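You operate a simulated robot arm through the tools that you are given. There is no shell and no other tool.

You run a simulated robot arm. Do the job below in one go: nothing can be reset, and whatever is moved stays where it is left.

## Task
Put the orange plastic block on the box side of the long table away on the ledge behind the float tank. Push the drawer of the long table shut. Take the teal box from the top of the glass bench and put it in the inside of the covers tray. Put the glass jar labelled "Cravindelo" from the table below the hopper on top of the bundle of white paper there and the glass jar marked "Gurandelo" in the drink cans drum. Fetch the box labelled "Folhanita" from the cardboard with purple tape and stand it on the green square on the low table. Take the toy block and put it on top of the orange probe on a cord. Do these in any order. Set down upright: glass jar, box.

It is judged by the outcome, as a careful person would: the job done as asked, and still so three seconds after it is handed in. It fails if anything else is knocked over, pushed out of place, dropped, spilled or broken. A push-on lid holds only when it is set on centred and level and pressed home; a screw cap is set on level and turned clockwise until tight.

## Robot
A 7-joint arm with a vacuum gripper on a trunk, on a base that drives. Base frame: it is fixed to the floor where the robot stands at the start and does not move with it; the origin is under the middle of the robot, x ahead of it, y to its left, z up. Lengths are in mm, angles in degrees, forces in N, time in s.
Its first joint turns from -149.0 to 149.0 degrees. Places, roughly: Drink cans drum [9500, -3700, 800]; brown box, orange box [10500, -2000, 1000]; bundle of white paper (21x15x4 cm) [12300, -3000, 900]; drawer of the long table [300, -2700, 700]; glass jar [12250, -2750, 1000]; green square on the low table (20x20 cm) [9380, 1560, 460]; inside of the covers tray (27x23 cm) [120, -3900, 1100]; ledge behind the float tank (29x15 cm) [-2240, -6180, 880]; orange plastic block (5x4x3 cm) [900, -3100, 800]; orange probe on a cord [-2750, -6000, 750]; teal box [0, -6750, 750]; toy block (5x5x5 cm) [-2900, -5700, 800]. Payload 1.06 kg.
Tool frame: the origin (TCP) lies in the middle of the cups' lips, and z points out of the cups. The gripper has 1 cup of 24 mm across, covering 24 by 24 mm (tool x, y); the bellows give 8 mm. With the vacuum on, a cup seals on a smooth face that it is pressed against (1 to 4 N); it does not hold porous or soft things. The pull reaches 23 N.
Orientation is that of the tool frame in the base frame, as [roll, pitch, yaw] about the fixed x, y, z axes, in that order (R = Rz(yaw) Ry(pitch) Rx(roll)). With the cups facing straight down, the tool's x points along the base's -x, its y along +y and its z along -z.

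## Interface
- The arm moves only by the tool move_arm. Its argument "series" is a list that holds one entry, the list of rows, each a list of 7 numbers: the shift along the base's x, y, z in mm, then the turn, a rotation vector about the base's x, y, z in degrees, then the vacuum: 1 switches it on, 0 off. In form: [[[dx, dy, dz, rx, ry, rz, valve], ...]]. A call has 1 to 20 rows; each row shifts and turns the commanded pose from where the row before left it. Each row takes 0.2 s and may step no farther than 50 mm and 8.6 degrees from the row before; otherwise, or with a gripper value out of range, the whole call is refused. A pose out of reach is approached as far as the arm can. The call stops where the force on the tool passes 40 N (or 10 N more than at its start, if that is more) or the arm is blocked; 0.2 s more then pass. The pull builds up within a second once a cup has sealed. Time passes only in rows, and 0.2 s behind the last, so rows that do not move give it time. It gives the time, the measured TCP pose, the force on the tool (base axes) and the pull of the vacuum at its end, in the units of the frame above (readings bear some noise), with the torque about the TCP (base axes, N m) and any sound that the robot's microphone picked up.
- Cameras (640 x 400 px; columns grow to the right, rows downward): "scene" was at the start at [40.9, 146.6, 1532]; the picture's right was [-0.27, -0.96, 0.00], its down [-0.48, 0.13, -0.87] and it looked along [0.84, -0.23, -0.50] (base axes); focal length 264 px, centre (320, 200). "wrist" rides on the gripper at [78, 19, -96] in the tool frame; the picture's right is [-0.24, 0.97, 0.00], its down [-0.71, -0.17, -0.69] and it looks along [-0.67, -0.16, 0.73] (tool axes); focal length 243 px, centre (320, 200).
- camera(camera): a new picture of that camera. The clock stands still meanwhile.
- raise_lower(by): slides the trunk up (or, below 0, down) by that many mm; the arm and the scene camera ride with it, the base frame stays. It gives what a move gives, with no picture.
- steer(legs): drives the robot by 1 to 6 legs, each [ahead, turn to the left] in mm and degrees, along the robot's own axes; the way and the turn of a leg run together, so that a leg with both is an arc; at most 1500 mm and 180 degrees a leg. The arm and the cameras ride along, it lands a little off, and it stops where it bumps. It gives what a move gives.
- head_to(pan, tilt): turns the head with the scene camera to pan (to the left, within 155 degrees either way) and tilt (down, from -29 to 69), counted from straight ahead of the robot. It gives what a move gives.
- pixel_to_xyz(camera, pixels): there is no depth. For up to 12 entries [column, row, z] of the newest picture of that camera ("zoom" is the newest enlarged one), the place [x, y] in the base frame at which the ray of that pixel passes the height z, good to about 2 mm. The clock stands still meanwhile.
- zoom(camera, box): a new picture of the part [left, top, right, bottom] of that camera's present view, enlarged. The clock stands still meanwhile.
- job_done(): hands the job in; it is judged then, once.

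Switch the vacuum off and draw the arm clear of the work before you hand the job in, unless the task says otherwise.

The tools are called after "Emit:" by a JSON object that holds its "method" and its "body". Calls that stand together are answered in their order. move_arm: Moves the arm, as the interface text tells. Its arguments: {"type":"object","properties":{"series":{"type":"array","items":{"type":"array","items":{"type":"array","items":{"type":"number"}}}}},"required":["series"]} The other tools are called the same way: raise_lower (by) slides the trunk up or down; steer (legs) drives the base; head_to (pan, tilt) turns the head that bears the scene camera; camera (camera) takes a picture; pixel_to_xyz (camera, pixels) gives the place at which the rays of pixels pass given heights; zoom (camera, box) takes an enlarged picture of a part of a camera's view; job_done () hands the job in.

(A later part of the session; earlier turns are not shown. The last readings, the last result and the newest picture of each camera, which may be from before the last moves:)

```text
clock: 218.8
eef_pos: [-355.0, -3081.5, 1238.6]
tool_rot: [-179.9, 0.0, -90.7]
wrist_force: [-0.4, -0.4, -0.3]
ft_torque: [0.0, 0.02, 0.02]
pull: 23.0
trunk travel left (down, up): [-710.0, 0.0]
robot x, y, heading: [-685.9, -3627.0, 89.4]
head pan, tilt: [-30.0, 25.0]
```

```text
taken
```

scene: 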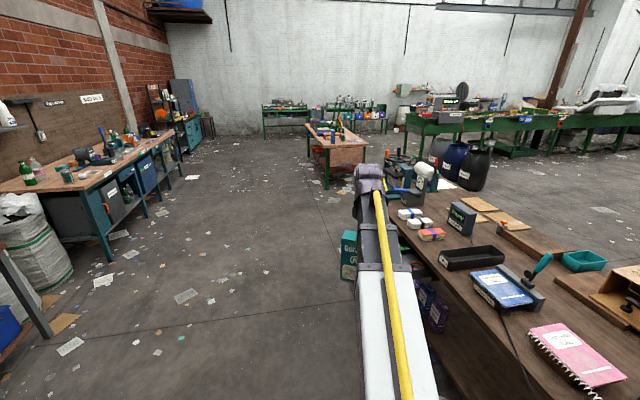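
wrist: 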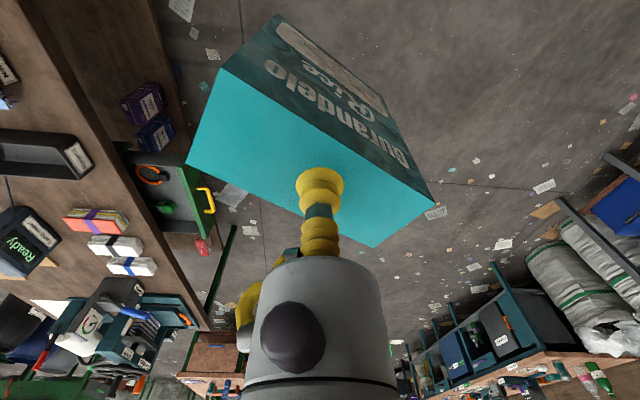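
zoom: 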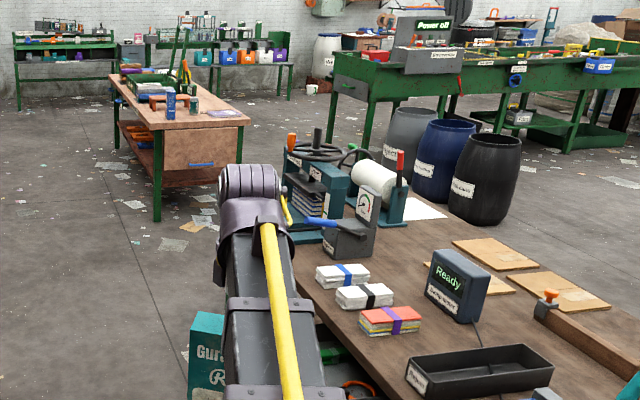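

I compute the box height from the vertical edge seen in both cameras.

Emit:
{"method": "pixel_to_xyz", "body": {"camera": "wrist", "pixels": [[222, 66, 1246], [435, 204, 1246], [376, 247, 1246], [186, 163, 1246], [277, 14, 1110], [277, 14, 1090], [277, 14, 1070], [277, 14, 1050]]}}

Emit:
{"method": "zoom", "body": {"camera": "wrist", "box": [170, 0, 450, 260]}}

Emit:
{"method": "zoom", "body": {"camera": "scene", "box": [320, 210, 380, 300]}}

```text
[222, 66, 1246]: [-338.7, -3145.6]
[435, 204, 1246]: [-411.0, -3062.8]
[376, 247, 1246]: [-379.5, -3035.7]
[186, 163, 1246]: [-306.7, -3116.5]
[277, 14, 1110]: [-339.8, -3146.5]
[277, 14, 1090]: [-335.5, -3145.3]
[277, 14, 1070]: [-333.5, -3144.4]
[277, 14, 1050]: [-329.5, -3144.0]
```

```text
1.54 times, centred on (310, 130) of wrist
```

zoom: 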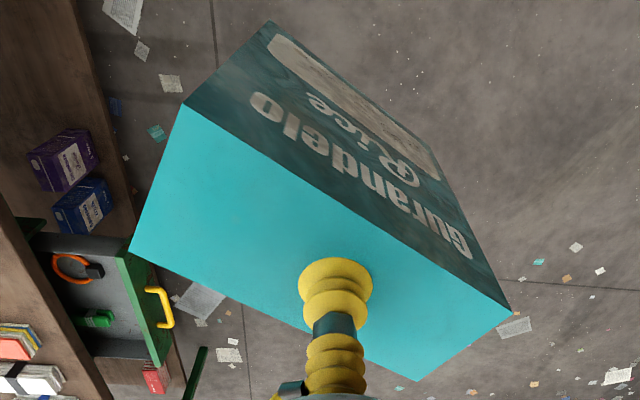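

```text
4.44 times, centred on (350, 255) of scene
```

zoom: 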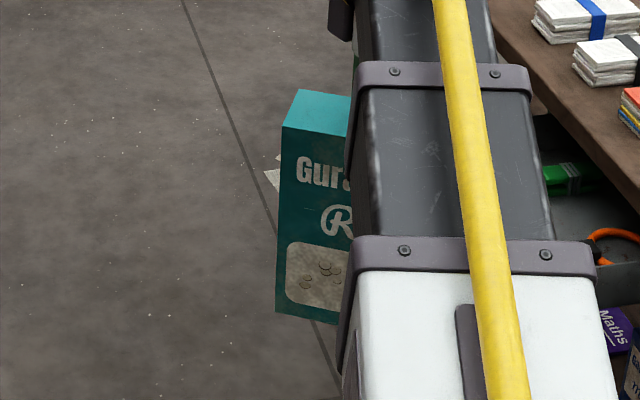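

I do the same with the scene view of the box edge.

Emit:
{"method": "pixel_to_xyz", "body": {"camera": "scene", "pixels": [[341.7, 238.1, 1246], [341.7, 238.1, 1240], [339.9, 280.2, 1120], [339.9, 280.2, 1100], [339.9, 280.2, 1080], [339.9, 280.2, 1060]]}}

```text
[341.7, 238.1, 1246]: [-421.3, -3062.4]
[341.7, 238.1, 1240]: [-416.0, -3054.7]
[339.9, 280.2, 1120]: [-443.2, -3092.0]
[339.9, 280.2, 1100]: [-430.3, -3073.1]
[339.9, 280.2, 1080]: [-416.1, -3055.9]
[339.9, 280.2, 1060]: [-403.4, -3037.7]
```

The box is ~156 mm tall, so its bottom is ≈TCP−149; I need TCP ≥1307 over the rim. I extend the arm outward here first (to avoid folding), then raise slowly.

Emit:
{"method": "move_arm", "body": {"series": [[[24, 40, 0, 0, 0, 0, 1], [24, 40, 0, 0, 0, 0, 1], [24, 40, 0, 0, 0, 0, 1], [24, 40, 0, 0, 0, 0, 1], [6, 10, 10, 0, 0, 0, 1], [0, 0, 15, 0, 0, 0, 1], [0, 0, 15, 0, 0, 0, 1], [0, 0, 15, 0, 0, 0, 1], [0, 0, 15, 0, 0, 0, 1], [0, 0, 0, 0, 0, 0, 1]]]}}

```text
clock: 220.9
eef_pos: [-252.9, -2911.2, 1308.2]
tool_rot: [180.0, 0.0, -90.5]
wrist_force: [1.0, 0.9, -0.1]
ft_torque: [-0.03, 0.0, -0.01]
pull: 23.1
trunk travel left (down, up): [-710.0, 0.0]
robot x, y, heading: [-681.2, -3633.3, 89.5]
head pan, tilt: [-30.0, 25.0]
```

No self-contact. I raise a bit more and turn the base right by 77° to bring the box over the tray.

Emit:
{"method": "move_arm", "body": {"series": [[[0, 0, 12, 0, 0, 0, 1], [0, 0, 0, 0, 0, 0, 1]]]}}

Emit:
{"method": "steer", "body": {"legs": [[0, -77.2]]}}

Emit:
{"method": "head_to", "body": {"pan": -30, "tilt": 32}}

Emit:
{"method": "camera", "body": {"camera": "scene"}}

Emit:
{"method": "camera", "body": {"camera": "wrist"}}

```text
clock: 221.6
eef_pos: [-253.0, -2910.6, 1320.9]
tool_rot: [-179.9, 0.0, -90.5]
wrist_force: [-0.3, 0.6, -0.4]
ft_torque: [-0.03, 0.02, 0.0]
pull: 22.9
trunk travel left (down, up): [-710.0, 0.0]
robot x, y, heading: [-685.5, -3631.3, 89.5]
head pan, tilt: [-30.0, 25.0]
```

```text
clock: 225.2
eef_pos: [119.3, -3872.8, 1320.1]
tool_rot: [-180.0, 0.0, -166.5]
wrist_force: [-0.7, 0.1, 0.0]
ft_torque: [0.0, 0.01, 0.0]
pull: 23.0
trunk travel left (down, up): [-710.0, 0.0]
robot x, y, heading: [-684.6, -3631.8, 13.5]
head pan, tilt: [-30.0, 25.0]
```

```text
clock: 225.9
eef_pos: [119.1, -3872.3, 1320.5]
tool_rot: [179.9, 0.1, -166.4]
wrist_force: [0.2, 0.5, -0.1]
ft_torque: [0.01, 0.02, -0.01]
pull: 22.7
trunk travel left (down, up): [-710.0, 0.0]
robot x, y, heading: [-684.8, -3631.0, 13.7]
head pan, tilt: [-30.0, 32.0]
```

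```text
taken
```

scene: 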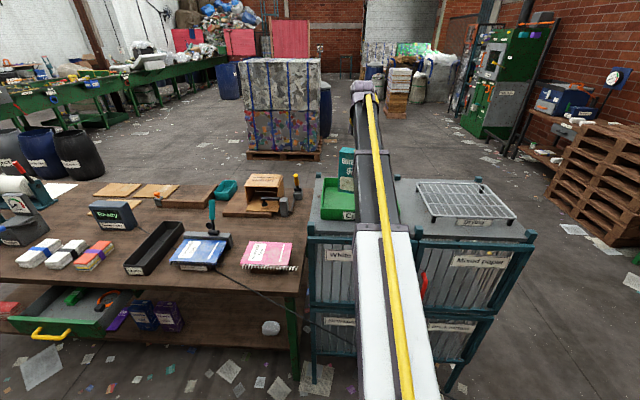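

```text
taken
```

wrist: 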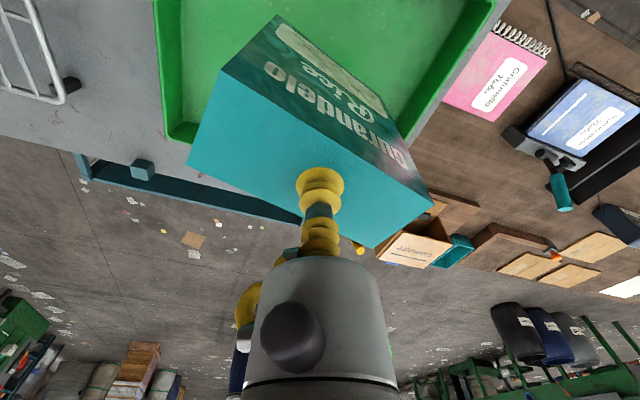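

The box hangs above the tray. I verify the tray's position with the wrist camera before lowering.

Emit:
{"method": "zoom", "body": {"camera": "wrist", "box": [130, 0, 530, 250]}}

Emit:
{"method": "pixel_to_xyz", "body": {"camera": "wrist", "pixels": [[168, 134, 1145], [178, 122, 1105], [152, 0, 1145], [420, 140, 1145], [400, 138, 1105], [505, 2, 1145]]}}

```text
1.60 times, centred on (330, 125) of wrist
```

zoom: 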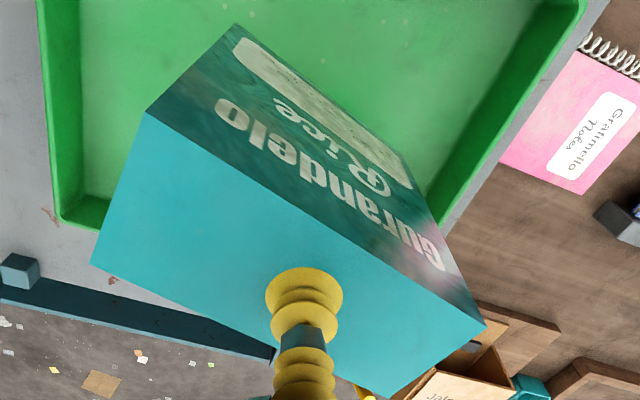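

```text
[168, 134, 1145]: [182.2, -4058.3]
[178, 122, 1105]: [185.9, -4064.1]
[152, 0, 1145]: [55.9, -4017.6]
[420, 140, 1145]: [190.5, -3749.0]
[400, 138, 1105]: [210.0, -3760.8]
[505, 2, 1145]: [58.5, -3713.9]
```

The tray is confirmed; the box fits with ample margin. I shift to the tray centre and lower to just above the floor.

Emit:
{"method": "move_arm", "body": {"series": [[[6, -18, 0, 0, 0, 0, 1], [0, 0, -20, 0, 0, 0, 1], [0, 0, -20, 0, 0, 0, 1], [0, 0, -12, 0, 0, 0, 1], [0, 0, 0, 0, 0, 0, 1]]]}}

Emit:
{"method": "zoom", "body": {"camera": "scene", "box": [290, 100, 470, 250]}}

Emit:
{"method": "camera", "body": {"camera": "wrist"}}

```text
clock: 227.1
eef_pos: [126.8, -3889.2, 1268.2]
tool_rot: [-180.0, -0.1, -166.5]
wrist_force: [0.4, 0.0, -0.4]
ft_torque: [0.0, -0.01, -0.02]
pull: 22.7
trunk travel left (down, up): [-710.0, 0.0]
robot x, y, heading: [-681.3, -3629.3, 13.6]
head pan, tilt: [-30.0, 32.0]
```

```text
2.67 times, centred on (380, 175) of scene
```

zoom: 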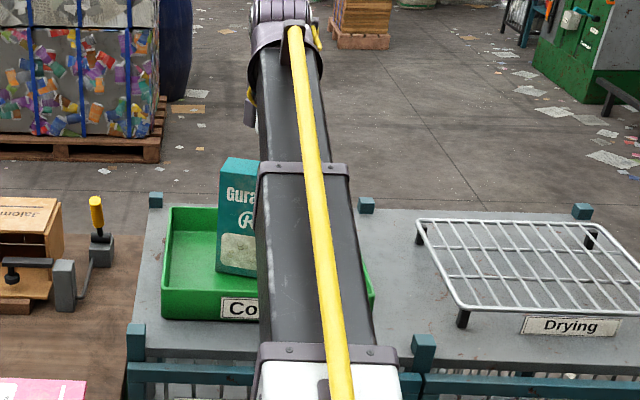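

```text
taken
```

wrist: 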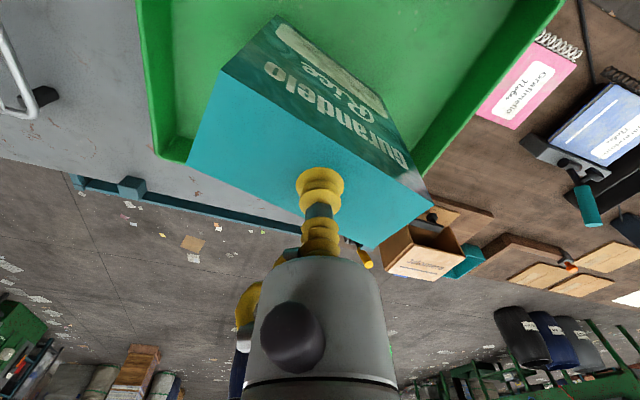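

The box is inside the tray's rim outline, near the floor. I step down to contact.

Emit:
{"method": "move_arm", "body": {"series": [[[0, 0, -5, 0, 0, 0, 1], [0, 0, -3, 0, 0, 0, 1], [0, 0, -3, 0, 0, 0, 1], [0, 0, 0, 0, 0, 0, 1]]]}}

```text
clock: 228.1
eef_pos: [125.4, -3888.8, 1258.9]
tool_rot: [-179.9, 0.1, -166.5]
wrist_force: [2.5, -1.4, 19.2]
ft_torque: [-0.04, -0.01, 0.0]
pull: 23.1
trunk travel left (down, up): [-710.0, 0.0]
robot x, y, heading: [-682.8, -3627.9, 13.9]
head pan, tilt: [-30.0, 32.0]
```

Contact. I ease up slightly, release, wait and lift.

Emit:
{"method": "move_arm", "body": {"series": [[[0, 0, 2, 0, 0, 0, 1], [0, 0, 0, 0, 0, 0, 0], [0, 0, 0, 0, 0, 0, 0], [0, 0, 0, 0, 0, 0, 0], [0, 0, 0, 0, 0, 0, 0], [0, 0, 3, 0, 0, 0, 0], [0, 0, 8, 0, 0, 0, 0], [0, 0, 20, 0, 0, 0, 0], [0, 0, 30, 0, 0, 0, 0], [0, 0, 0, 0, 0, 0, 0]]]}}

Emit:
{"method": "camera", "body": {"camera": "wrist"}}

Emit:
{"method": "zoom", "body": {"camera": "scene", "box": [290, 100, 470, 250]}}

```text
clock: 230.3
eef_pos: [125.6, -3891.1, 1320.3]
tool_rot: [-179.9, 0.0, -166.5]
wrist_force: [-0.2, -0.3, 0.0]
ft_torque: [0.01, 0.04, 0.02]
pull: 0.0
trunk travel left (down, up): [-710.0, 0.0]
robot x, y, heading: [-677.8, -3631.0, 13.7]
head pan, tilt: [-30.0, 32.0]
```

```text
taken
```

wrist: 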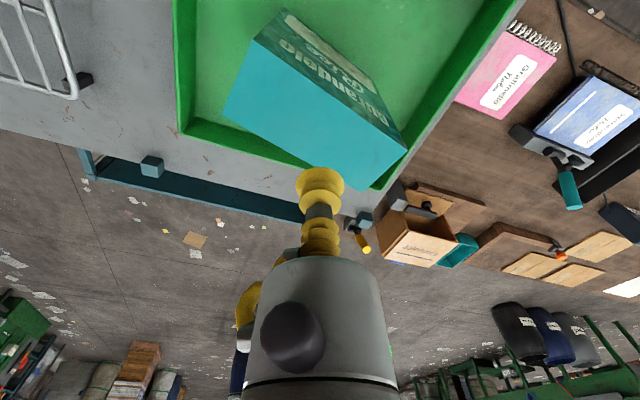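

```text
2.67 times, centred on (380, 175) of scene
```

zoom: 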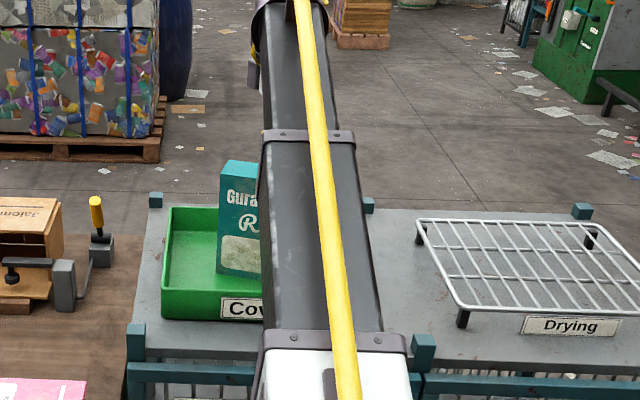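

The teal box stands upright in the tray. Next the drawer: I turn away from the cage, retract the arm, and drive to a spot in front of the open drawer.

Emit:
{"method": "steer", "body": {"legs": [[0, 70.6]]}}

Emit:
{"method": "move_arm", "body": {"series": [[[0, 0, -40, 0, 0, 0, 0], [-20, -28, -40, 0, 0, 0, 0], [-20, -28, -35, 0, 0, 0, 0], [-20, -28, 0, 0, 0, 0, 0], [-20, -28, 0, 0, 0, 0, 0], [0, 0, 0, 0, 0, 0, 0]]]}}

Emit:
{"method": "steer", "body": {"legs": [[620, 0], [500, 0]]}}

Emit:
{"method": "head_to", "body": {"pan": -100, "tilt": 40}}

Emit:
{"method": "camera", "body": {"camera": "scene"}}

```text
clock: 233.8
eef_pos: [-177.1, -2950.8, 1321.4]
tool_rot: [-179.9, 0.0, -95.3]
wrist_force: [-0.7, 0.2, -0.3]
ft_torque: [-0.04, -0.02, -0.02]
pull: 0.1
trunk travel left (down, up): [-710.0, 0.0]
robot x, y, heading: [-680.3, -3629.8, 84.8]
head pan, tilt: [-30.0, 32.0]
```

```text
refused: row 2 steps farther than a row can; nothing moved
```

```text
clock: 239.8
eef_pos: [-63.3, -1837.5, 1320.6]
tool_rot: [180.0, 0.0, -95.9]
wrist_force: [-0.1, 0.4, 0.4]
ft_torque: [0.01, 0.0, 0.01]
pull: 0.2
trunk travel left (down, up): [-710.0, 0.0]
robot x, y, heading: [-574.6, -2515.5, 84.4]
head pan, tilt: [-30.0, 32.0]
```

```text
clock: 241.2
eef_pos: [-64.4, -1837.5, 1320.9]
tool_rot: [-180.0, 0.0, -95.8]
wrist_force: [-0.1, 0.2, -1.2]
ft_torque: [-0.01, 0.0, 0.01]
pull: 0.1
trunk travel left (down, up): [-710.0, 0.0]
robot x, y, heading: [-577.4, -2514.2, 84.4]
head pan, tilt: [-100.0, 40.0]
```

```text
taken
```

scene: 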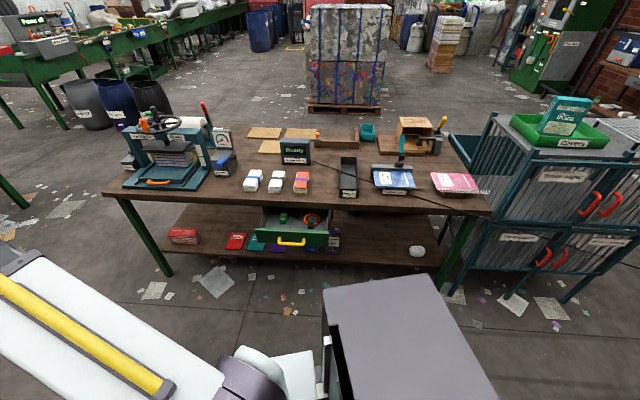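

The drawer is at (293,232) with its yellow handle at (291,243). I zoom in and measure it.

Emit:
{"method": "zoom", "body": {"camera": "scene", "box": [230, 180, 360, 270]}}

Emit:
{"method": "pixel_to_xyz", "body": {"camera": "scene", "pixels": [[260, 230, 740], [329, 236, 740], [291, 244, 690], [274, 248, 680], [326, 250, 680], [104, 196, 795], [490, 215, 795], [172, 277, 0], [441, 290, 0]]}}

```text
4.44 times, centred on (295, 225) of scene
```

zoom: 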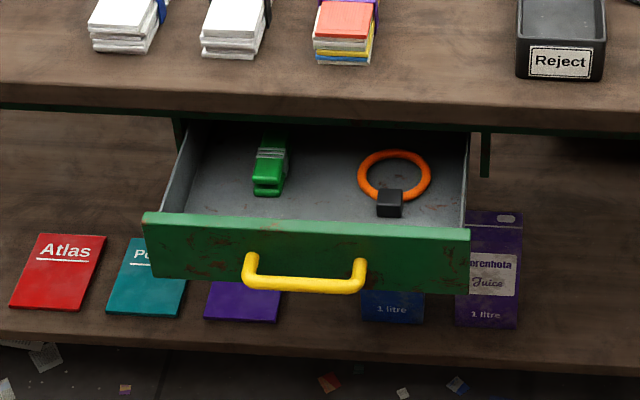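

```text
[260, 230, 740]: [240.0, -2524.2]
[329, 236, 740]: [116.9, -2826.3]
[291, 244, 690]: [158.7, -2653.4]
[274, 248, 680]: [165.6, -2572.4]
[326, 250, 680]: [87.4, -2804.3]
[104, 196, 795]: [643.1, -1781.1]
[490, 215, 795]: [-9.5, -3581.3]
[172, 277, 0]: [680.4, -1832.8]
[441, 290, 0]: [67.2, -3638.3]
```

The drawer is open by ≈130 mm; its front runs from (240,-2524) to (117,-2826), push direction (0.94,-0.34). I turn toward it, then lower and retract the arm in front of the drawer.

Emit:
{"method": "steer", "body": {"legs": [[0, -63.7]]}}

Emit:
{"method": "move_arm", "body": {"series": [[[0, 0, -45, 0, 0, 0, 0], [0, 0, -45, 0, 0, 0, 0], [0, 0, -45, 0, 0, 0, 0], [-43.2, 8.3, 0, 0, 0, 0, 0], [-43.2, 8.3, 0, 0, 0, 0, 0], [-43.2, 8.3, 0, 0, 0, 0, 0], [-43.2, 8.3, 0, 0, 0, 0, 0], [0, 0, 0, 0, 0, 0, 0]]]}}

```text
clock: 244.4
eef_pos: [254.7, -2683.7, 1320.4]
tool_rot: [-180.0, 0.0, -160.2]
wrist_force: [0.0, 0.8, 0.8]
ft_torque: [0.02, -0.06, -0.02]
pull: 0.0
trunk travel left (down, up): [-710.0, 0.0]
robot x, y, heading: [-574.6, -2515.3, 20.0]
head pan, tilt: [-100.0, 40.0]
```

```text
clock: 246.2
eef_pos: [78.1, -2645.8, 1187.1]
tool_rot: [180.0, 0.1, -160.1]
wrist_force: [0.1, -0.4, 0.6]
ft_torque: [0.01, 0.02, -0.02]
pull: 0.1
trunk travel left (down, up): [-710.0, 0.0]
robot x, y, heading: [-577.0, -2513.0, 20.0]
head pan, tilt: [-100.0, 40.0]
```

I lower the trunk by 400 so the tool comes in front of the drawer.

Emit:
{"method": "raise_lower", "body": {"by": -400}}

Emit:
{"method": "head_to", "body": {"pan": -30, "tilt": 35}}

Emit:
{"method": "camera", "body": {"camera": "scene"}}

Emit:
{"method": "camera", "body": {"camera": "wrist"}}

```text
clock: 250.1
eef_pos: [77.3, -2645.8, 786.6]
tool_rot: [-180.0, -0.1, -160.1]
wrist_force: [0.2, 0.6, 0.1]
ft_torque: [0.02, -0.02, -0.04]
pull: 0.0
trunk travel left (down, up): [-310.0, 400.0]
robot x, y, heading: [-580.5, -2513.3, 20.2]
head pan, tilt: [-100.0, 40.0]
```

```text
clock: 251.5
eef_pos: [78.2, -2647.8, 786.7]
tool_rot: [-180.0, -0.1, -160.3]
wrist_force: [-0.3, -0.1, 0.0]
ft_torque: [-0.02, 0.01, -0.02]
pull: 0.0
trunk travel left (down, up): [-310.0, 400.0]
robot x, y, heading: [-578.5, -2514.7, 20.0]
head pan, tilt: [-30.0, 35.0]
```

```text
taken
```

scene: 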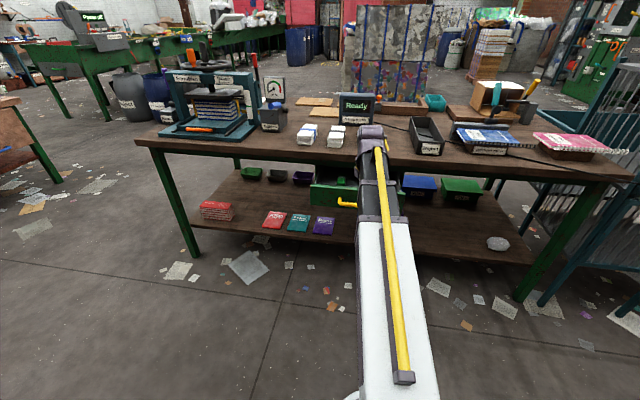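

```text
taken
```

wrist: 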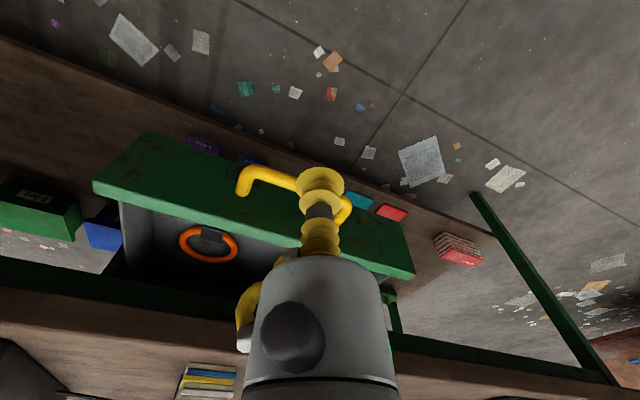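

The wrist camera sees the drawer front and handle just ahead. I query positions for the panel and handle.

Emit:
{"method": "zoom", "body": {"camera": "wrist", "box": [80, 110, 440, 300]}}

Emit:
{"method": "pixel_to_xyz", "body": {"camera": "wrist", "pixels": [[95, 183, 735], [412, 275, 735], [147, 133, 655], [147, 133, 670], [246, 182, 690], [344, 213, 690], [95, 183, 720], [412, 275, 720]]}}

```text
1.78 times, centred on (260, 205) of wrist
```

zoom: 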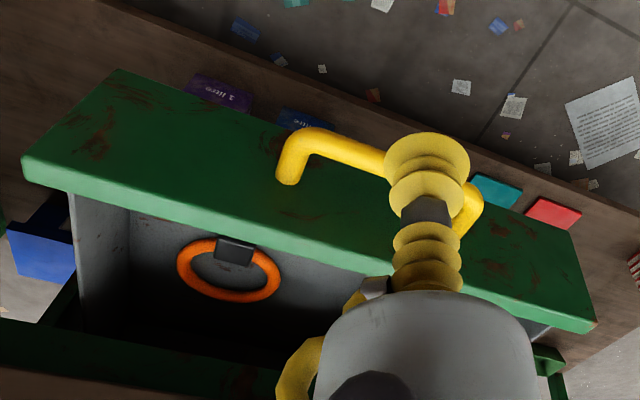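

```text
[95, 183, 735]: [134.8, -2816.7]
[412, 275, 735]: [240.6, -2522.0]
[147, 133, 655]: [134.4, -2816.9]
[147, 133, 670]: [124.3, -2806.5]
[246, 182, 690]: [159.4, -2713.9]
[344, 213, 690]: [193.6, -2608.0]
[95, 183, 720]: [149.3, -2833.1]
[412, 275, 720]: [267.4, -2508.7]
```

The panel spans z 655–735, from (135,-2817) to (241,-2522). I shift to the side of the handle and tilt the tool to horizontal, facing the drawer.

Emit:
{"method": "move_arm", "body": {"series": [[[-14, -38.5, 0, 0, 0, 0, 0], [-14, -38.5, 0, 0, 0, 0, 0], [0, 0, 0, -2.9, -7.99, 0, 0], [0, 0, 0, -2.9, -7.99, 0, 0], [0, 0, 0, -2.9, -7.99, 0, 0], [0, 0, 0, -2.9, -7.99, 0, 0], [0, 0, 0, -2.9, -7.99, 0, 0], [0, 0, 0, 0, 0, 0, 0]]]}}

Emit:
{"method": "camera", "body": {"camera": "wrist"}}

```text
clock: 253.3
eef_pos: [50.8, -2723.8, 787.9]
tool_rot: [-149.4, 31.4, -151.5]
wrist_force: [0.0, 0.6, 0.8]
ft_torque: [-0.02, 0.01, 0.02]
pull: 0.1
trunk travel left (down, up): [-310.0, 400.0]
robot x, y, heading: [-579.5, -2512.4, 19.9]
head pan, tilt: [-30.0, 35.0]
```

```text
taken
```

wrist: 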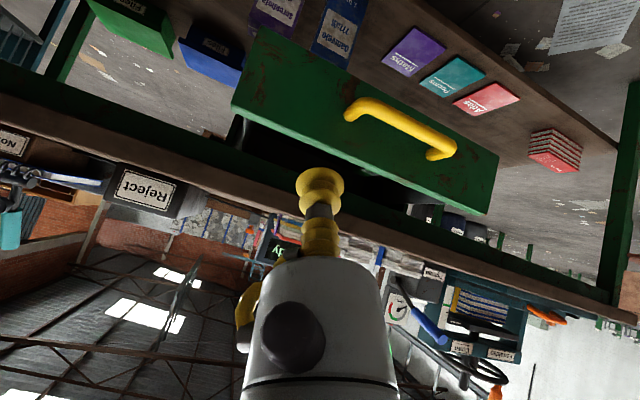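

Good. I finish the tilt to horizontal and lower to z≈700.

Emit:
{"method": "move_arm", "body": {"series": [[[0, 0, -10, -2.9, -7.99, 0, 0], [0, 0, -15, -2.9, -7.99, 0, 0], [0, 0, -15, -2.9, -7.99, 0, 0], [0, 0, -15, -2.9, -7.99, 0, 0], [0, 0, -15, -2.9, -7.99, 0, 0], [0, 0, -15, -1.6, -4.4, 0, 0], [0, 0, -3, 0, 0, 0, 0], [0, 0, 0, 0, 0, 0, 0]]]}}

Emit:
{"method": "camera", "body": {"camera": "wrist"}}

Emit:
{"method": "camera", "body": {"camera": "scene"}}

```text
clock: 255.1
eef_pos: [97.8, -2746.9, 708.4]
tool_rot: [-96.8, 50.0, -116.4]
wrist_force: [0.6, -0.7, 0.5]
ft_torque: [0.03, -0.03, -0.01]
pull: 0.0
out of reach, approached as far as the arm can: row 1, 2, 3, 4, 5
trunk travel left (down, up): [-310.0, 400.0]
robot x, y, heading: [-575.1, -2515.3, 19.9]
head pan, tilt: [-30.0, 35.0]
```

```text
taken
```

wrist: 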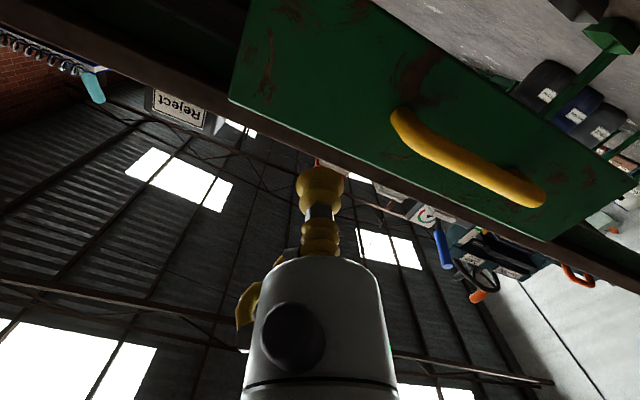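

```text
taken
```

scene: 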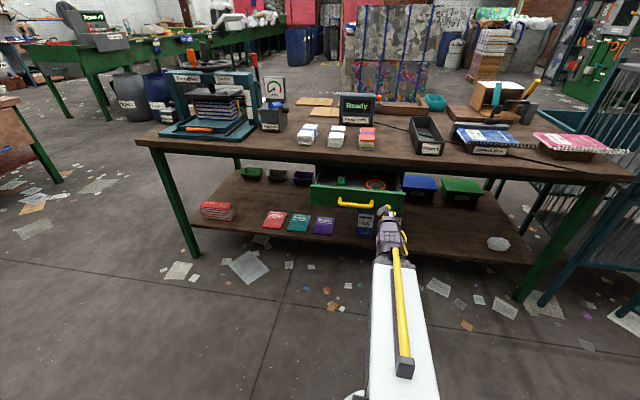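

The tool is now horizontal (pointing (0.93,-0.36,-0.08)), 58 mm short of the panel at z≈708. I advance along the push direction in steps.

Emit:
{"method": "move_arm", "body": {"series": [[[37.6, -13.6, 0, 0, 0, 0, 0], [9.4, -3.4, 0, 0, 0, 0, 0], [9.4, -3.4, 0, 0, 0, 0, 0], [9.4, -3.4, 0, 0, 0, 0, 0], [0, 0, 0, 0, 0, 0, 0]]]}}

Emit:
{"method": "camera", "body": {"camera": "scene"}}

```text
clock: 256.3
eef_pos: [165.0, -2769.7, 709.7]
tool_rot: [-96.9, 50.0, -116.4]
wrist_force: [0.2, -0.1, 0.3]
ft_torque: [0.03, 0.0, 0.03]
pull: 0.0
trunk travel left (down, up): [-310.0, 400.0]
robot x, y, heading: [-573.4, -2510.9, 19.9]
head pan, tilt: [-30.0, 35.0]
```

```text
taken
```

scene: 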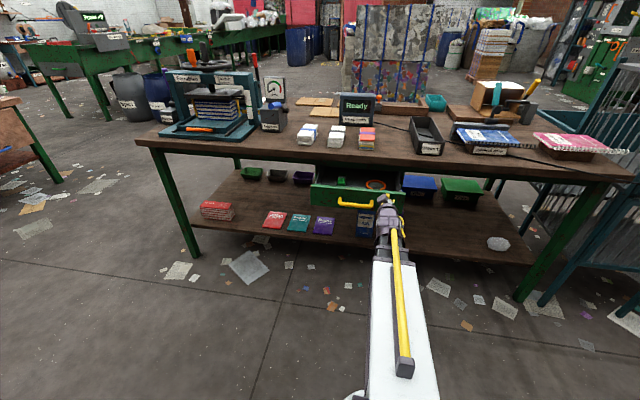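

No force yet. I zoom to see the cup relative to the panel.

Emit:
{"method": "zoom", "body": {"camera": "scene", "box": [290, 150, 450, 260]}}

Emit:
{"method": "camera", "body": {"camera": "wrist"}}

```text
3.64 times, centred on (370, 205) of scene
```

zoom: 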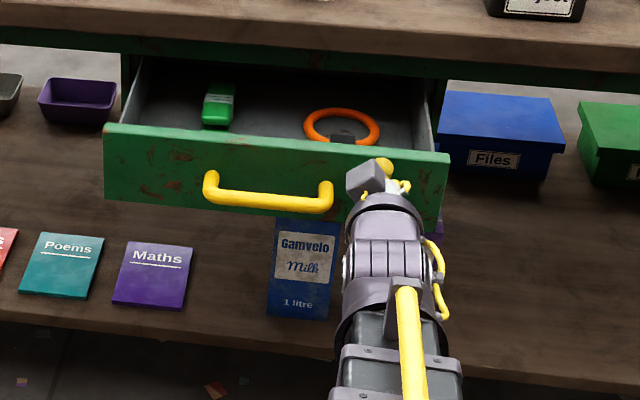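

```text
taken
```

wrist: 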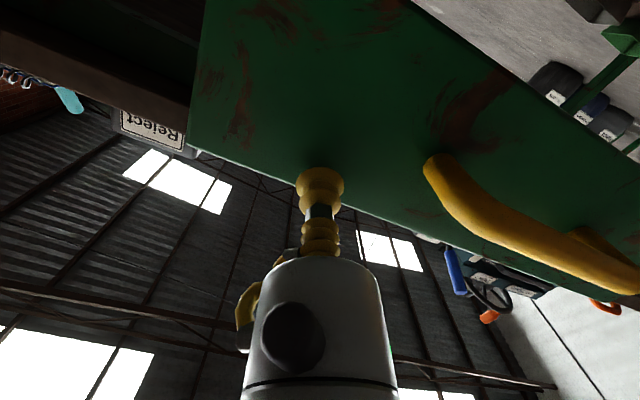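

The cup is close to the panel's top edge, so I lower it by 22 mm and then push in steps.

Emit:
{"method": "move_arm", "body": {"series": [[[-4, 1.4, -11, 0, 0, 0, 0], [-4, 1.4, -11, 0, 0, 0, 0], [9.4, -3.4, 0, 0, 0, 0, 0], [9.4, -3.4, 0, 0, 0, 0, 0], [9.4, -3.4, 0, 0, 0, 0, 0], [0, 0, 0, 0, 0, 0, 0]]]}}

Emit:
{"method": "camera", "body": {"camera": "wrist"}}

```text
clock: 257.7
eef_pos: [183.9, -2776.4, 687.6]
tool_rot: [-97.0, 50.0, -116.3]
wrist_force: [0.4, 0.2, 0.5]
ft_torque: [-0.02, -0.01, 0.0]
pull: 0.1
trunk travel left (down, up): [-310.0, 400.0]
robot x, y, heading: [-577.4, -2508.7, 20.1]
head pan, tilt: [-30.0, 35.0]
```

```text
taken
```

wrist: 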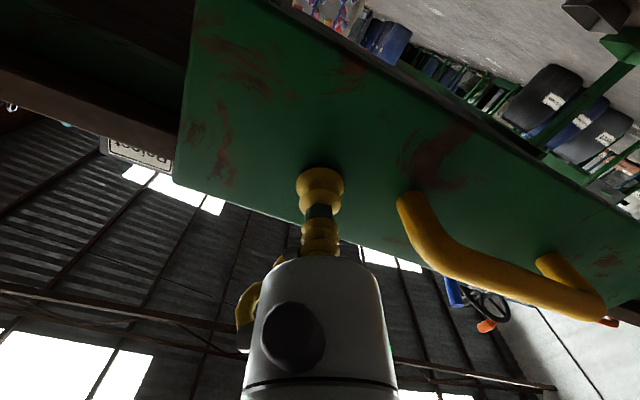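

The cup is at the panel. I keep pushing in 12 mm steps.

Emit:
{"method": "move_arm", "body": {"series": [[[11.3, -4.1, 0, 0, 0, 0, 0], [11.3, -4.1, 0, 0, 0, 0, 0], [11.3, -4.1, 0, 0, 0, 0, 0], [11.3, -4.1, 0, 0, 0, 0, 0], [0, 0, 0, 0, 0, 0, 0]]]}}

Emit:
{"method": "camera", "body": {"camera": "wrist"}}

Emit:
{"method": "zoom", "body": {"camera": "scene", "box": [290, 150, 450, 260]}}

```text
clock: 258.9
eef_pos: [230.3, -2794.8, 688.0]
tool_rot: [-96.9, 50.0, -116.4]
wrist_force: [1.0, 0.6, 0.3]
ft_torque: [0.02, 0.0, -0.02]
pull: 0.1
trunk travel left (down, up): [-310.0, 400.0]
robot x, y, heading: [-576.9, -2514.1, 19.9]
head pan, tilt: [-30.0, 35.0]
```

```text
taken
```

wrist: 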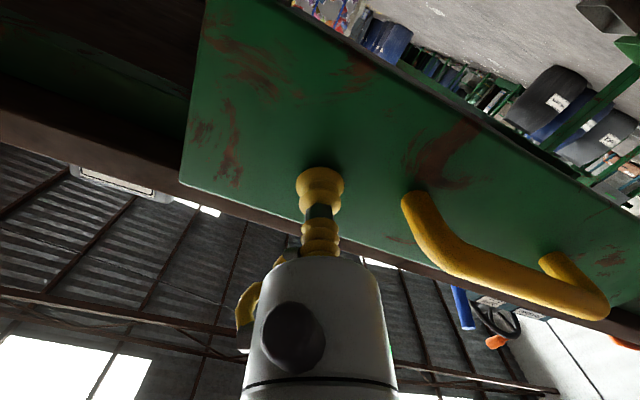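

```text
3.64 times, centred on (370, 205) of scene
```

zoom: 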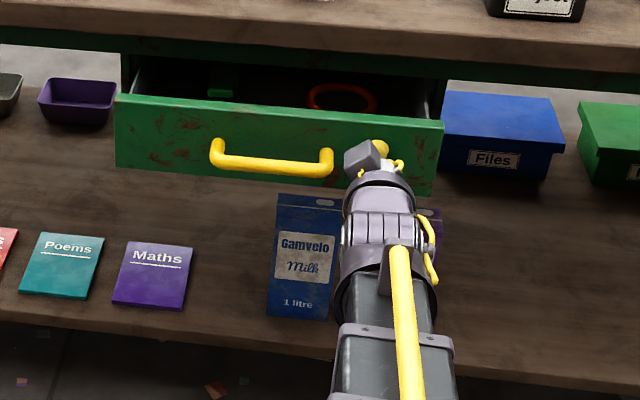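

The drawer slides in freely. I continue pushing.

Emit:
{"method": "move_arm", "body": {"series": [[[11.3, -4.1, 0, 0, 0, 0, 0], [11.3, -4.1, 0, 0, 0, 0, 0], [11.3, -4.1, 0, 0, 0, 0, 0], [11.3, -4.1, 0, 0, 0, 0, 0], [0, 0, 0, 0, 0, 0, 0]]]}}

Emit:
{"method": "zoom", "body": {"camera": "scene", "box": [290, 150, 450, 260]}}

```text
clock: 260.1
eef_pos: [275.2, -2810.8, 688.4]
tool_rot: [-97.0, 50.0, -116.4]
wrist_force: [0.2, -0.3, 0.4]
ft_torque: [0.03, 0.02, 0.01]
pull: 0.1
trunk travel left (down, up): [-310.0, 400.0]
robot x, y, heading: [-576.3, -2514.3, 19.9]
head pan, tilt: [-30.0, 35.0]
```

```text
3.64 times, centred on (370, 205) of scene
```

zoom: 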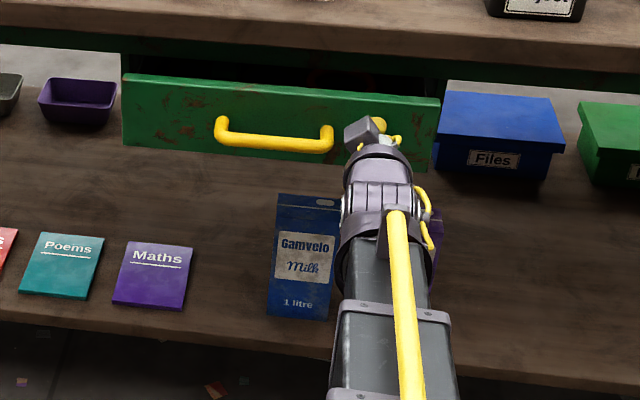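

Continuing until the force rises (closed).

Emit:
{"method": "move_arm", "body": {"series": [[[9.4, -3.4, 0, 0, 0, 0, 0], [9.4, -3.4, 0, 0, 0, 0, 0], [9.4, -3.4, 0, 0, 0, 0, 0], [0, 0, 0, 0, 0, 0, 0]]]}}

Emit:
{"method": "zoom", "body": {"camera": "scene", "box": [290, 150, 450, 260]}}

```text
clock: 261.1
eef_pos: [303.0, -2822.5, 688.3]
tool_rot: [-96.9, 50.0, -116.4]
wrist_force: [-0.6, 0.7, 0.4]
ft_torque: [0.02, -0.01, -0.03]
pull: 0.0
trunk travel left (down, up): [-310.0, 400.0]
robot x, y, heading: [-576.0, -2516.1, 19.7]
head pan, tilt: [-30.0, 35.0]
```

```text
3.64 times, centred on (370, 205) of scene
```

zoom: 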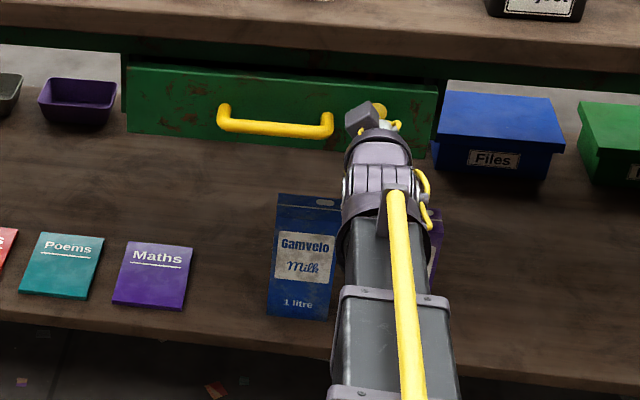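

Almost shut; I keep going with smaller steps.

Emit:
{"method": "move_arm", "body": {"series": [[[7.5, -2.7, 0, 0, 0, 0, 0], [5.6, -2, 0, 0, 0, 0, 0], [5.6, -2, 0, 0, 0, 0, 0], [0, 0, 0, 0, 0, 0, 0]]]}}

Emit:
{"method": "zoom", "body": {"camera": "scene", "box": [290, 150, 450, 260]}}

```text
clock: 262.1
eef_pos: [320.6, -2828.7, 686.9]
tool_rot: [-96.8, 50.0, -116.4]
wrist_force: [-0.6, 0.1, 0.6]
ft_torque: [0.01, 0.0, 0.0]
pull: 0.1
trunk travel left (down, up): [-310.0, 400.0]
robot x, y, heading: [-575.7, -2515.4, 19.9]
head pan, tilt: [-30.0, 35.0]
```

```text
3.64 times, centred on (370, 205) of scene
```

zoom: 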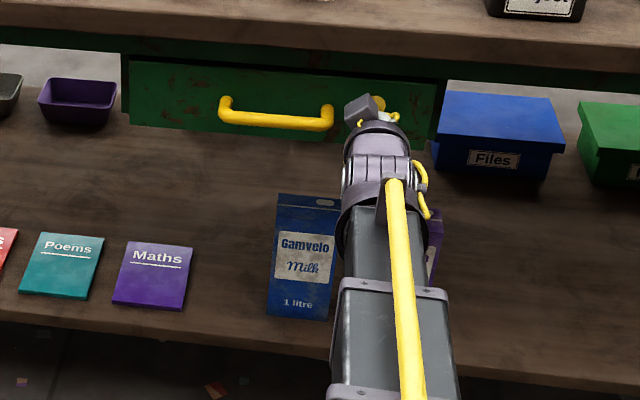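

I continue until there's resistance.

Emit:
{"method": "move_arm", "body": {"series": [[[5.6, -2, 0, 0, 0, 0, 0], [5.6, -2, 0, 0, 0, 0, 0], [0, 0, 0, 0, 0, 0, 0]]]}}

```text
clock: 262.9
eef_pos: [330.1, -2831.9, 685.7]
tool_rot: [-97.1, 50.1, -116.5]
wrist_force: [-19.4, 6.4, -8.4]
ft_torque: [-0.18, -0.22, 0.05]
pull: 0.0
trunk travel left (down, up): [-310.0, 400.0]
robot x, y, heading: [-577.4, -2515.3, 19.9]
head pan, tilt: [-30.0, 35.0]
```

Resistance of ~20 N: the drawer appears to be at its stop. I look.

Emit:
{"method": "zoom", "body": {"camera": "scene", "box": [290, 150, 450, 260]}}

Emit:
{"method": "camera", "body": {"camera": "wrist"}}

```text
3.64 times, centred on (370, 205) of scene
```

zoom: 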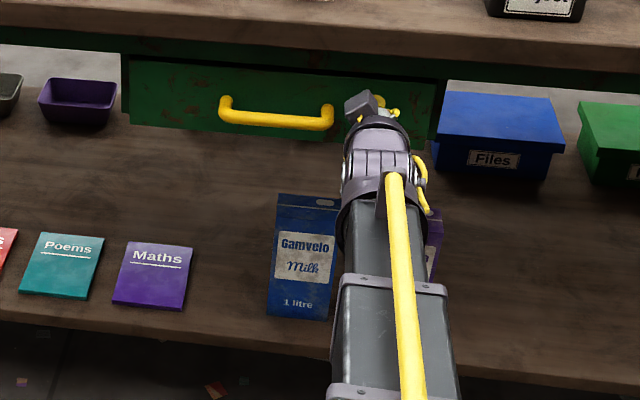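

```text
taken
```

wrist: 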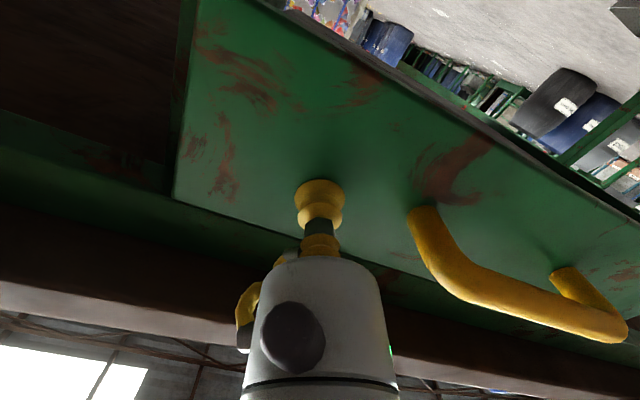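

The panel is flush with its green housing. I give one more small push to be sure, then withdraw.

Emit:
{"method": "move_arm", "body": {"series": [[[2.8, -1, 0, 0, 0, 0, 0], [0, 0, 0, 0, 0, 0, 0]]]}}

Emit:
{"method": "move_arm", "body": {"series": [[[-9, 3.3, 0, 0, 0, 0, 0], [-37, 13, 0, 0, 0, 0, 0], [-37, 13, 0, 0, 0, 0, 0], [-37, 13, 0, 0, 0, 0, 0], [0, 0, 0, 0, 0, 0, 0]]]}}

Emit:
{"method": "zoom", "body": {"camera": "scene", "box": [290, 150, 450, 260]}}

```text
clock: 263.3
eef_pos: [330.3, -2831.7, 686.1]
tool_rot: [-97.2, 49.9, -116.6]
wrist_force: [-10.4, 3.5, -2.0]
ft_torque: [0.05, -0.16, 0.04]
pull: 0.1
trunk travel left (down, up): [-310.0, 400.0]
robot x, y, heading: [-577.0, -2517.1, 19.9]
head pan, tilt: [-30.0, 35.0]
stopped in row 1: the force on the tool passed its limit at 45 N (the readings are from after the stop); the commanded pose is now the measured one
```

```text
clock: 264.5
eef_pos: [212.9, -2792.4, 685.2]
tool_rot: [-97.2, 50.0, -116.6]
wrist_force: [0.2, 0.9, 0.0]
ft_torque: [-0.03, -0.02, -0.02]
pull: 0.0
trunk travel left (down, up): [-310.0, 400.0]
robot x, y, heading: [-578.3, -2515.3, 20.1]
head pan, tilt: [-30.0, 35.0]
```

```text
3.64 times, centred on (370, 205) of scene
```

zoom: 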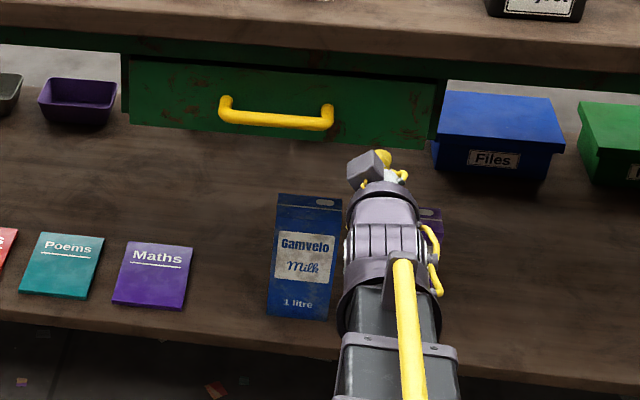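

The drawer resists 45 N and looks shut. Now I back off, return the tool to pointing down, and raise the trunk.

Emit:
{"method": "move_arm", "body": {"series": [[[-40, 14, 0, 0, 0, 0, 0], [-40, 14, 0, 0, 0, 0, 0], [0, 0, 5, 3.07, 7.93, 0, 0], [0, 0, 5, 3.07, 7.93, 0, 0], [0, 0, 5, 3.07, 7.93, 0, 0], [0, 0, 5, 3.07, 7.93, 0, 0], [0, 0, 5, 3.07, 7.93, 0, 0], [0, 0, 5, 3.07, 7.93, 0, 0], [0, 0, 5, 3.07, 7.93, 0, 0], [0, 0, 5, 3.07, 7.93, 0, 0], [0, 0, 5, 3.07, 7.93, 0, 0], [0, 0, 5, 3.07, 7.93, 0, 0], [0, 0, 0, 0, 0, 0, 0]]]}}

Emit:
{"method": "raise_lower", "body": {"by": 350}}

```text
clock: 267.3
eef_pos: [131.8, -2762.2, 734.9]
tool_rot: [-179.9, 0.3, -161.4]
wrist_force: [0.0, -0.3, 0.2]
ft_torque: [0.01, 0.05, -0.03]
pull: 0.0
trunk travel left (down, up): [-310.0, 400.0]
robot x, y, heading: [-579.9, -2517.1, 19.8]
head pan, tilt: [-30.0, 35.0]
```

```text
clock: 270.7
eef_pos: [132.2, -2761.7, 1084.8]
tool_rot: [-179.7, 0.3, -161.5]
wrist_force: [0.7, -0.5, 0.1]
ft_torque: [-0.01, -0.01, 0.01]
pull: 0.1
trunk travel left (down, up): [-660.0, 50.0]
robot x, y, heading: [-575.1, -2515.6, 20.0]
head pan, tilt: [-30.0, 35.0]
```

I retract the arm somewhat for driving and go north around the table's end, heading for the far area.

Emit:
{"method": "move_arm", "body": {"series": [[[-38, 13, 25, 0, 0, 0, 0], [-38, 13, 25, 0, 0, 0, 0], [-38, 13, 10, 0, 0, 0, 0], [0, 0, 0, 0, 0, 0, 0]]]}}

Emit:
{"method": "steer", "body": {"legs": [[0, 61.5], [750, 0], [700, 0], [0, -82], [1200, 0], [1150, 0]]}}

Emit:
{"method": "head_to", "body": {"pan": 0, "tilt": 20}}

Emit:
{"method": "camera", "body": {"camera": "scene"}}

```text
clock: 271.7
eef_pos: [17.3, -2722.6, 1145.3]
tool_rot: [-179.8, 0.3, -161.3]
wrist_force: [-0.1, -1.1, -0.8]
ft_torque: [-0.02, 0.01, 0.02]
pull: 0.1
trunk travel left (down, up): [-660.0, 50.0]
robot x, y, heading: [-578.6, -2512.0, 20.0]
head pan, tilt: [-30.0, 35.0]
```

```text
clock: 296.6
eef_pos: [2462.6, -1472.2, 1145.3]
tool_rot: [-179.8, 0.3, 178.0]
wrist_force: [-0.1, -0.6, -1.2]
ft_torque: [0.02, 0.03, 0.01]
pull: 0.1
trunk travel left (down, up): [-660.0, 50.0]
robot x, y, heading: [1979.7, -1063.6, -0.7]
head pan, tilt: [-30.0, 35.0]
```

```text
clock: 297.5
eef_pos: [2461.8, -1473.8, 1145.6]
tool_rot: [-179.9, 0.4, 178.1]
wrist_force: [0.1, 0.0, 0.3]
ft_torque: [0.01, 0.01, -0.02]
pull: 0.1
trunk travel left (down, up): [-660.0, 50.0]
robot x, y, heading: [1977.9, -1066.0, -0.4]
head pan, tilt: [0.0, 20.0]
```

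```text
taken
```

scene: 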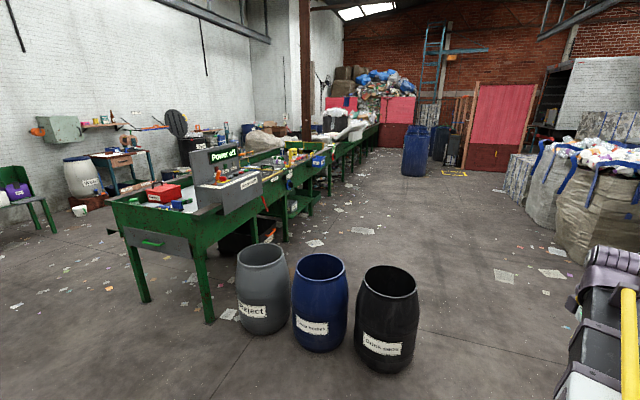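

Ahead are three drums and then a wide corridor to the far end. I measure the floor points of the drums and sacks for the route.

Emit:
{"method": "pixel_to_xyz", "body": {"camera": "scene", "pixels": [[262, 332, 0], [320, 350, 0], [388, 372, 0], [420, 340, 0], [560, 262, 0], [505, 200, 0], [415, 176, 0], [205, 325, 0]]}}

Emit:
{"method": "zoom", "body": {"camera": "scene", "box": [320, 50, 640, 250]}}

```text
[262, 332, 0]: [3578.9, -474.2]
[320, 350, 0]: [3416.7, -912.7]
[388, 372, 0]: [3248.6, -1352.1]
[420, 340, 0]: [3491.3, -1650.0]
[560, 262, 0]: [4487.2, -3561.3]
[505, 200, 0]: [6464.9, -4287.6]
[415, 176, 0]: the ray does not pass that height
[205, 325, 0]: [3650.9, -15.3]
```

```text
2.00 times, centred on (480, 150) of scene
```

zoom: 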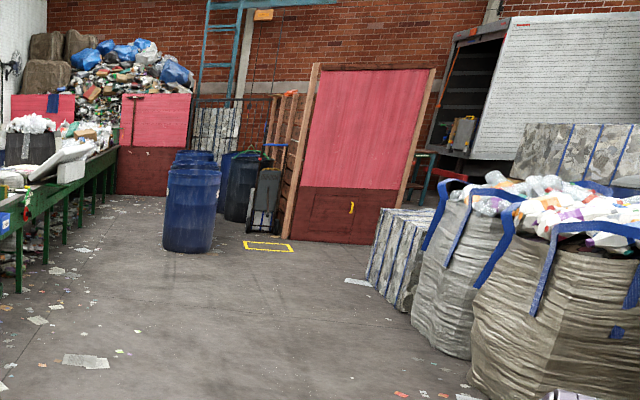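

I drive through the gap south of the drums and along the corridor.

Emit:
{"method": "steer", "body": {"legs": [[0, -42.6], [900, 0], [900, 0], [0, 43], [1500, 0], [1200, 0]]}}

Emit:
{"method": "camera", "body": {"camera": "scene"}}

```text
clock: 323.2
eef_pos: [6447.8, -2810.6, 1144.8]
tool_rot: [-179.8, 0.4, 177.1]
wrist_force: [-0.2, -0.3, 0.3]
ft_torque: [-0.04, -0.05, -0.03]
pull: 0.0
trunk travel left (down, up): [-660.0, 50.0]
robot x, y, heading: [5968.7, -2398.4, -1.7]
head pan, tilt: [0.0, 20.0]
```

```text
taken
```

scene: 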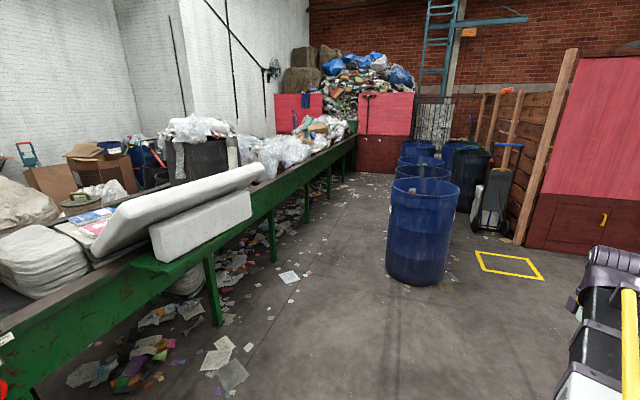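

Blue drums are ahead. I zoom and measure.

Emit:
{"method": "pixel_to_xyz", "body": {"camera": "scene", "pixels": [[415, 283, 0], [420, 210, 0], [470, 210, 0], [512, 258, 0], [212, 318, 0], [272, 258, 0], [306, 222, 0], [355, 176, 0], [525, 243, 0]]}}

Emit:
{"method": "zoom", "body": {"camera": "scene", "box": [270, 40, 560, 220]}}

Emit:
{"method": "head_to", "body": {"pan": 45, "tilt": 20}}

Emit:
{"method": "camera", "body": {"camera": "scene"}}

```text
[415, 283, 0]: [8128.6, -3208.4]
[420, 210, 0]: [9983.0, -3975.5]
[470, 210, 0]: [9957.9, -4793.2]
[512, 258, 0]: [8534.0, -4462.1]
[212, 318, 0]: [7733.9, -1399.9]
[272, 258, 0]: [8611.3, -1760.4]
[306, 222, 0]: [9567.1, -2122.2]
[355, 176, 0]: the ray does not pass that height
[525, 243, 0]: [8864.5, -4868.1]
```

```text
2.21 times, centred on (415, 130) of scene
```

zoom: 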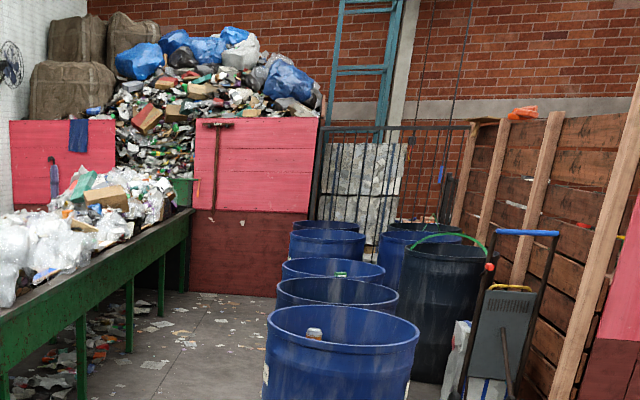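

```text
clock: 324.3
eef_pos: [6446.6, -2811.1, 1145.1]
tool_rot: [-179.8, 0.3, 177.1]
wrist_force: [0.9, 0.0, 0.6]
ft_torque: [0.0, -0.02, -0.02]
pull: 0.0
trunk travel left (down, up): [-660.0, 50.0]
robot x, y, heading: [5971.8, -2393.6, -1.7]
head pan, tilt: [45.0, 20.0]
```

```text
taken
```

scene: 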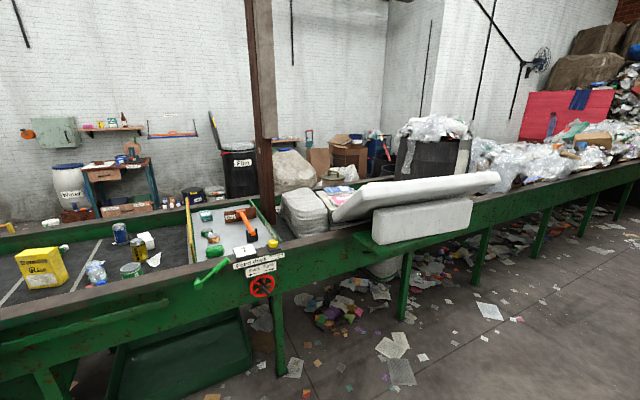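

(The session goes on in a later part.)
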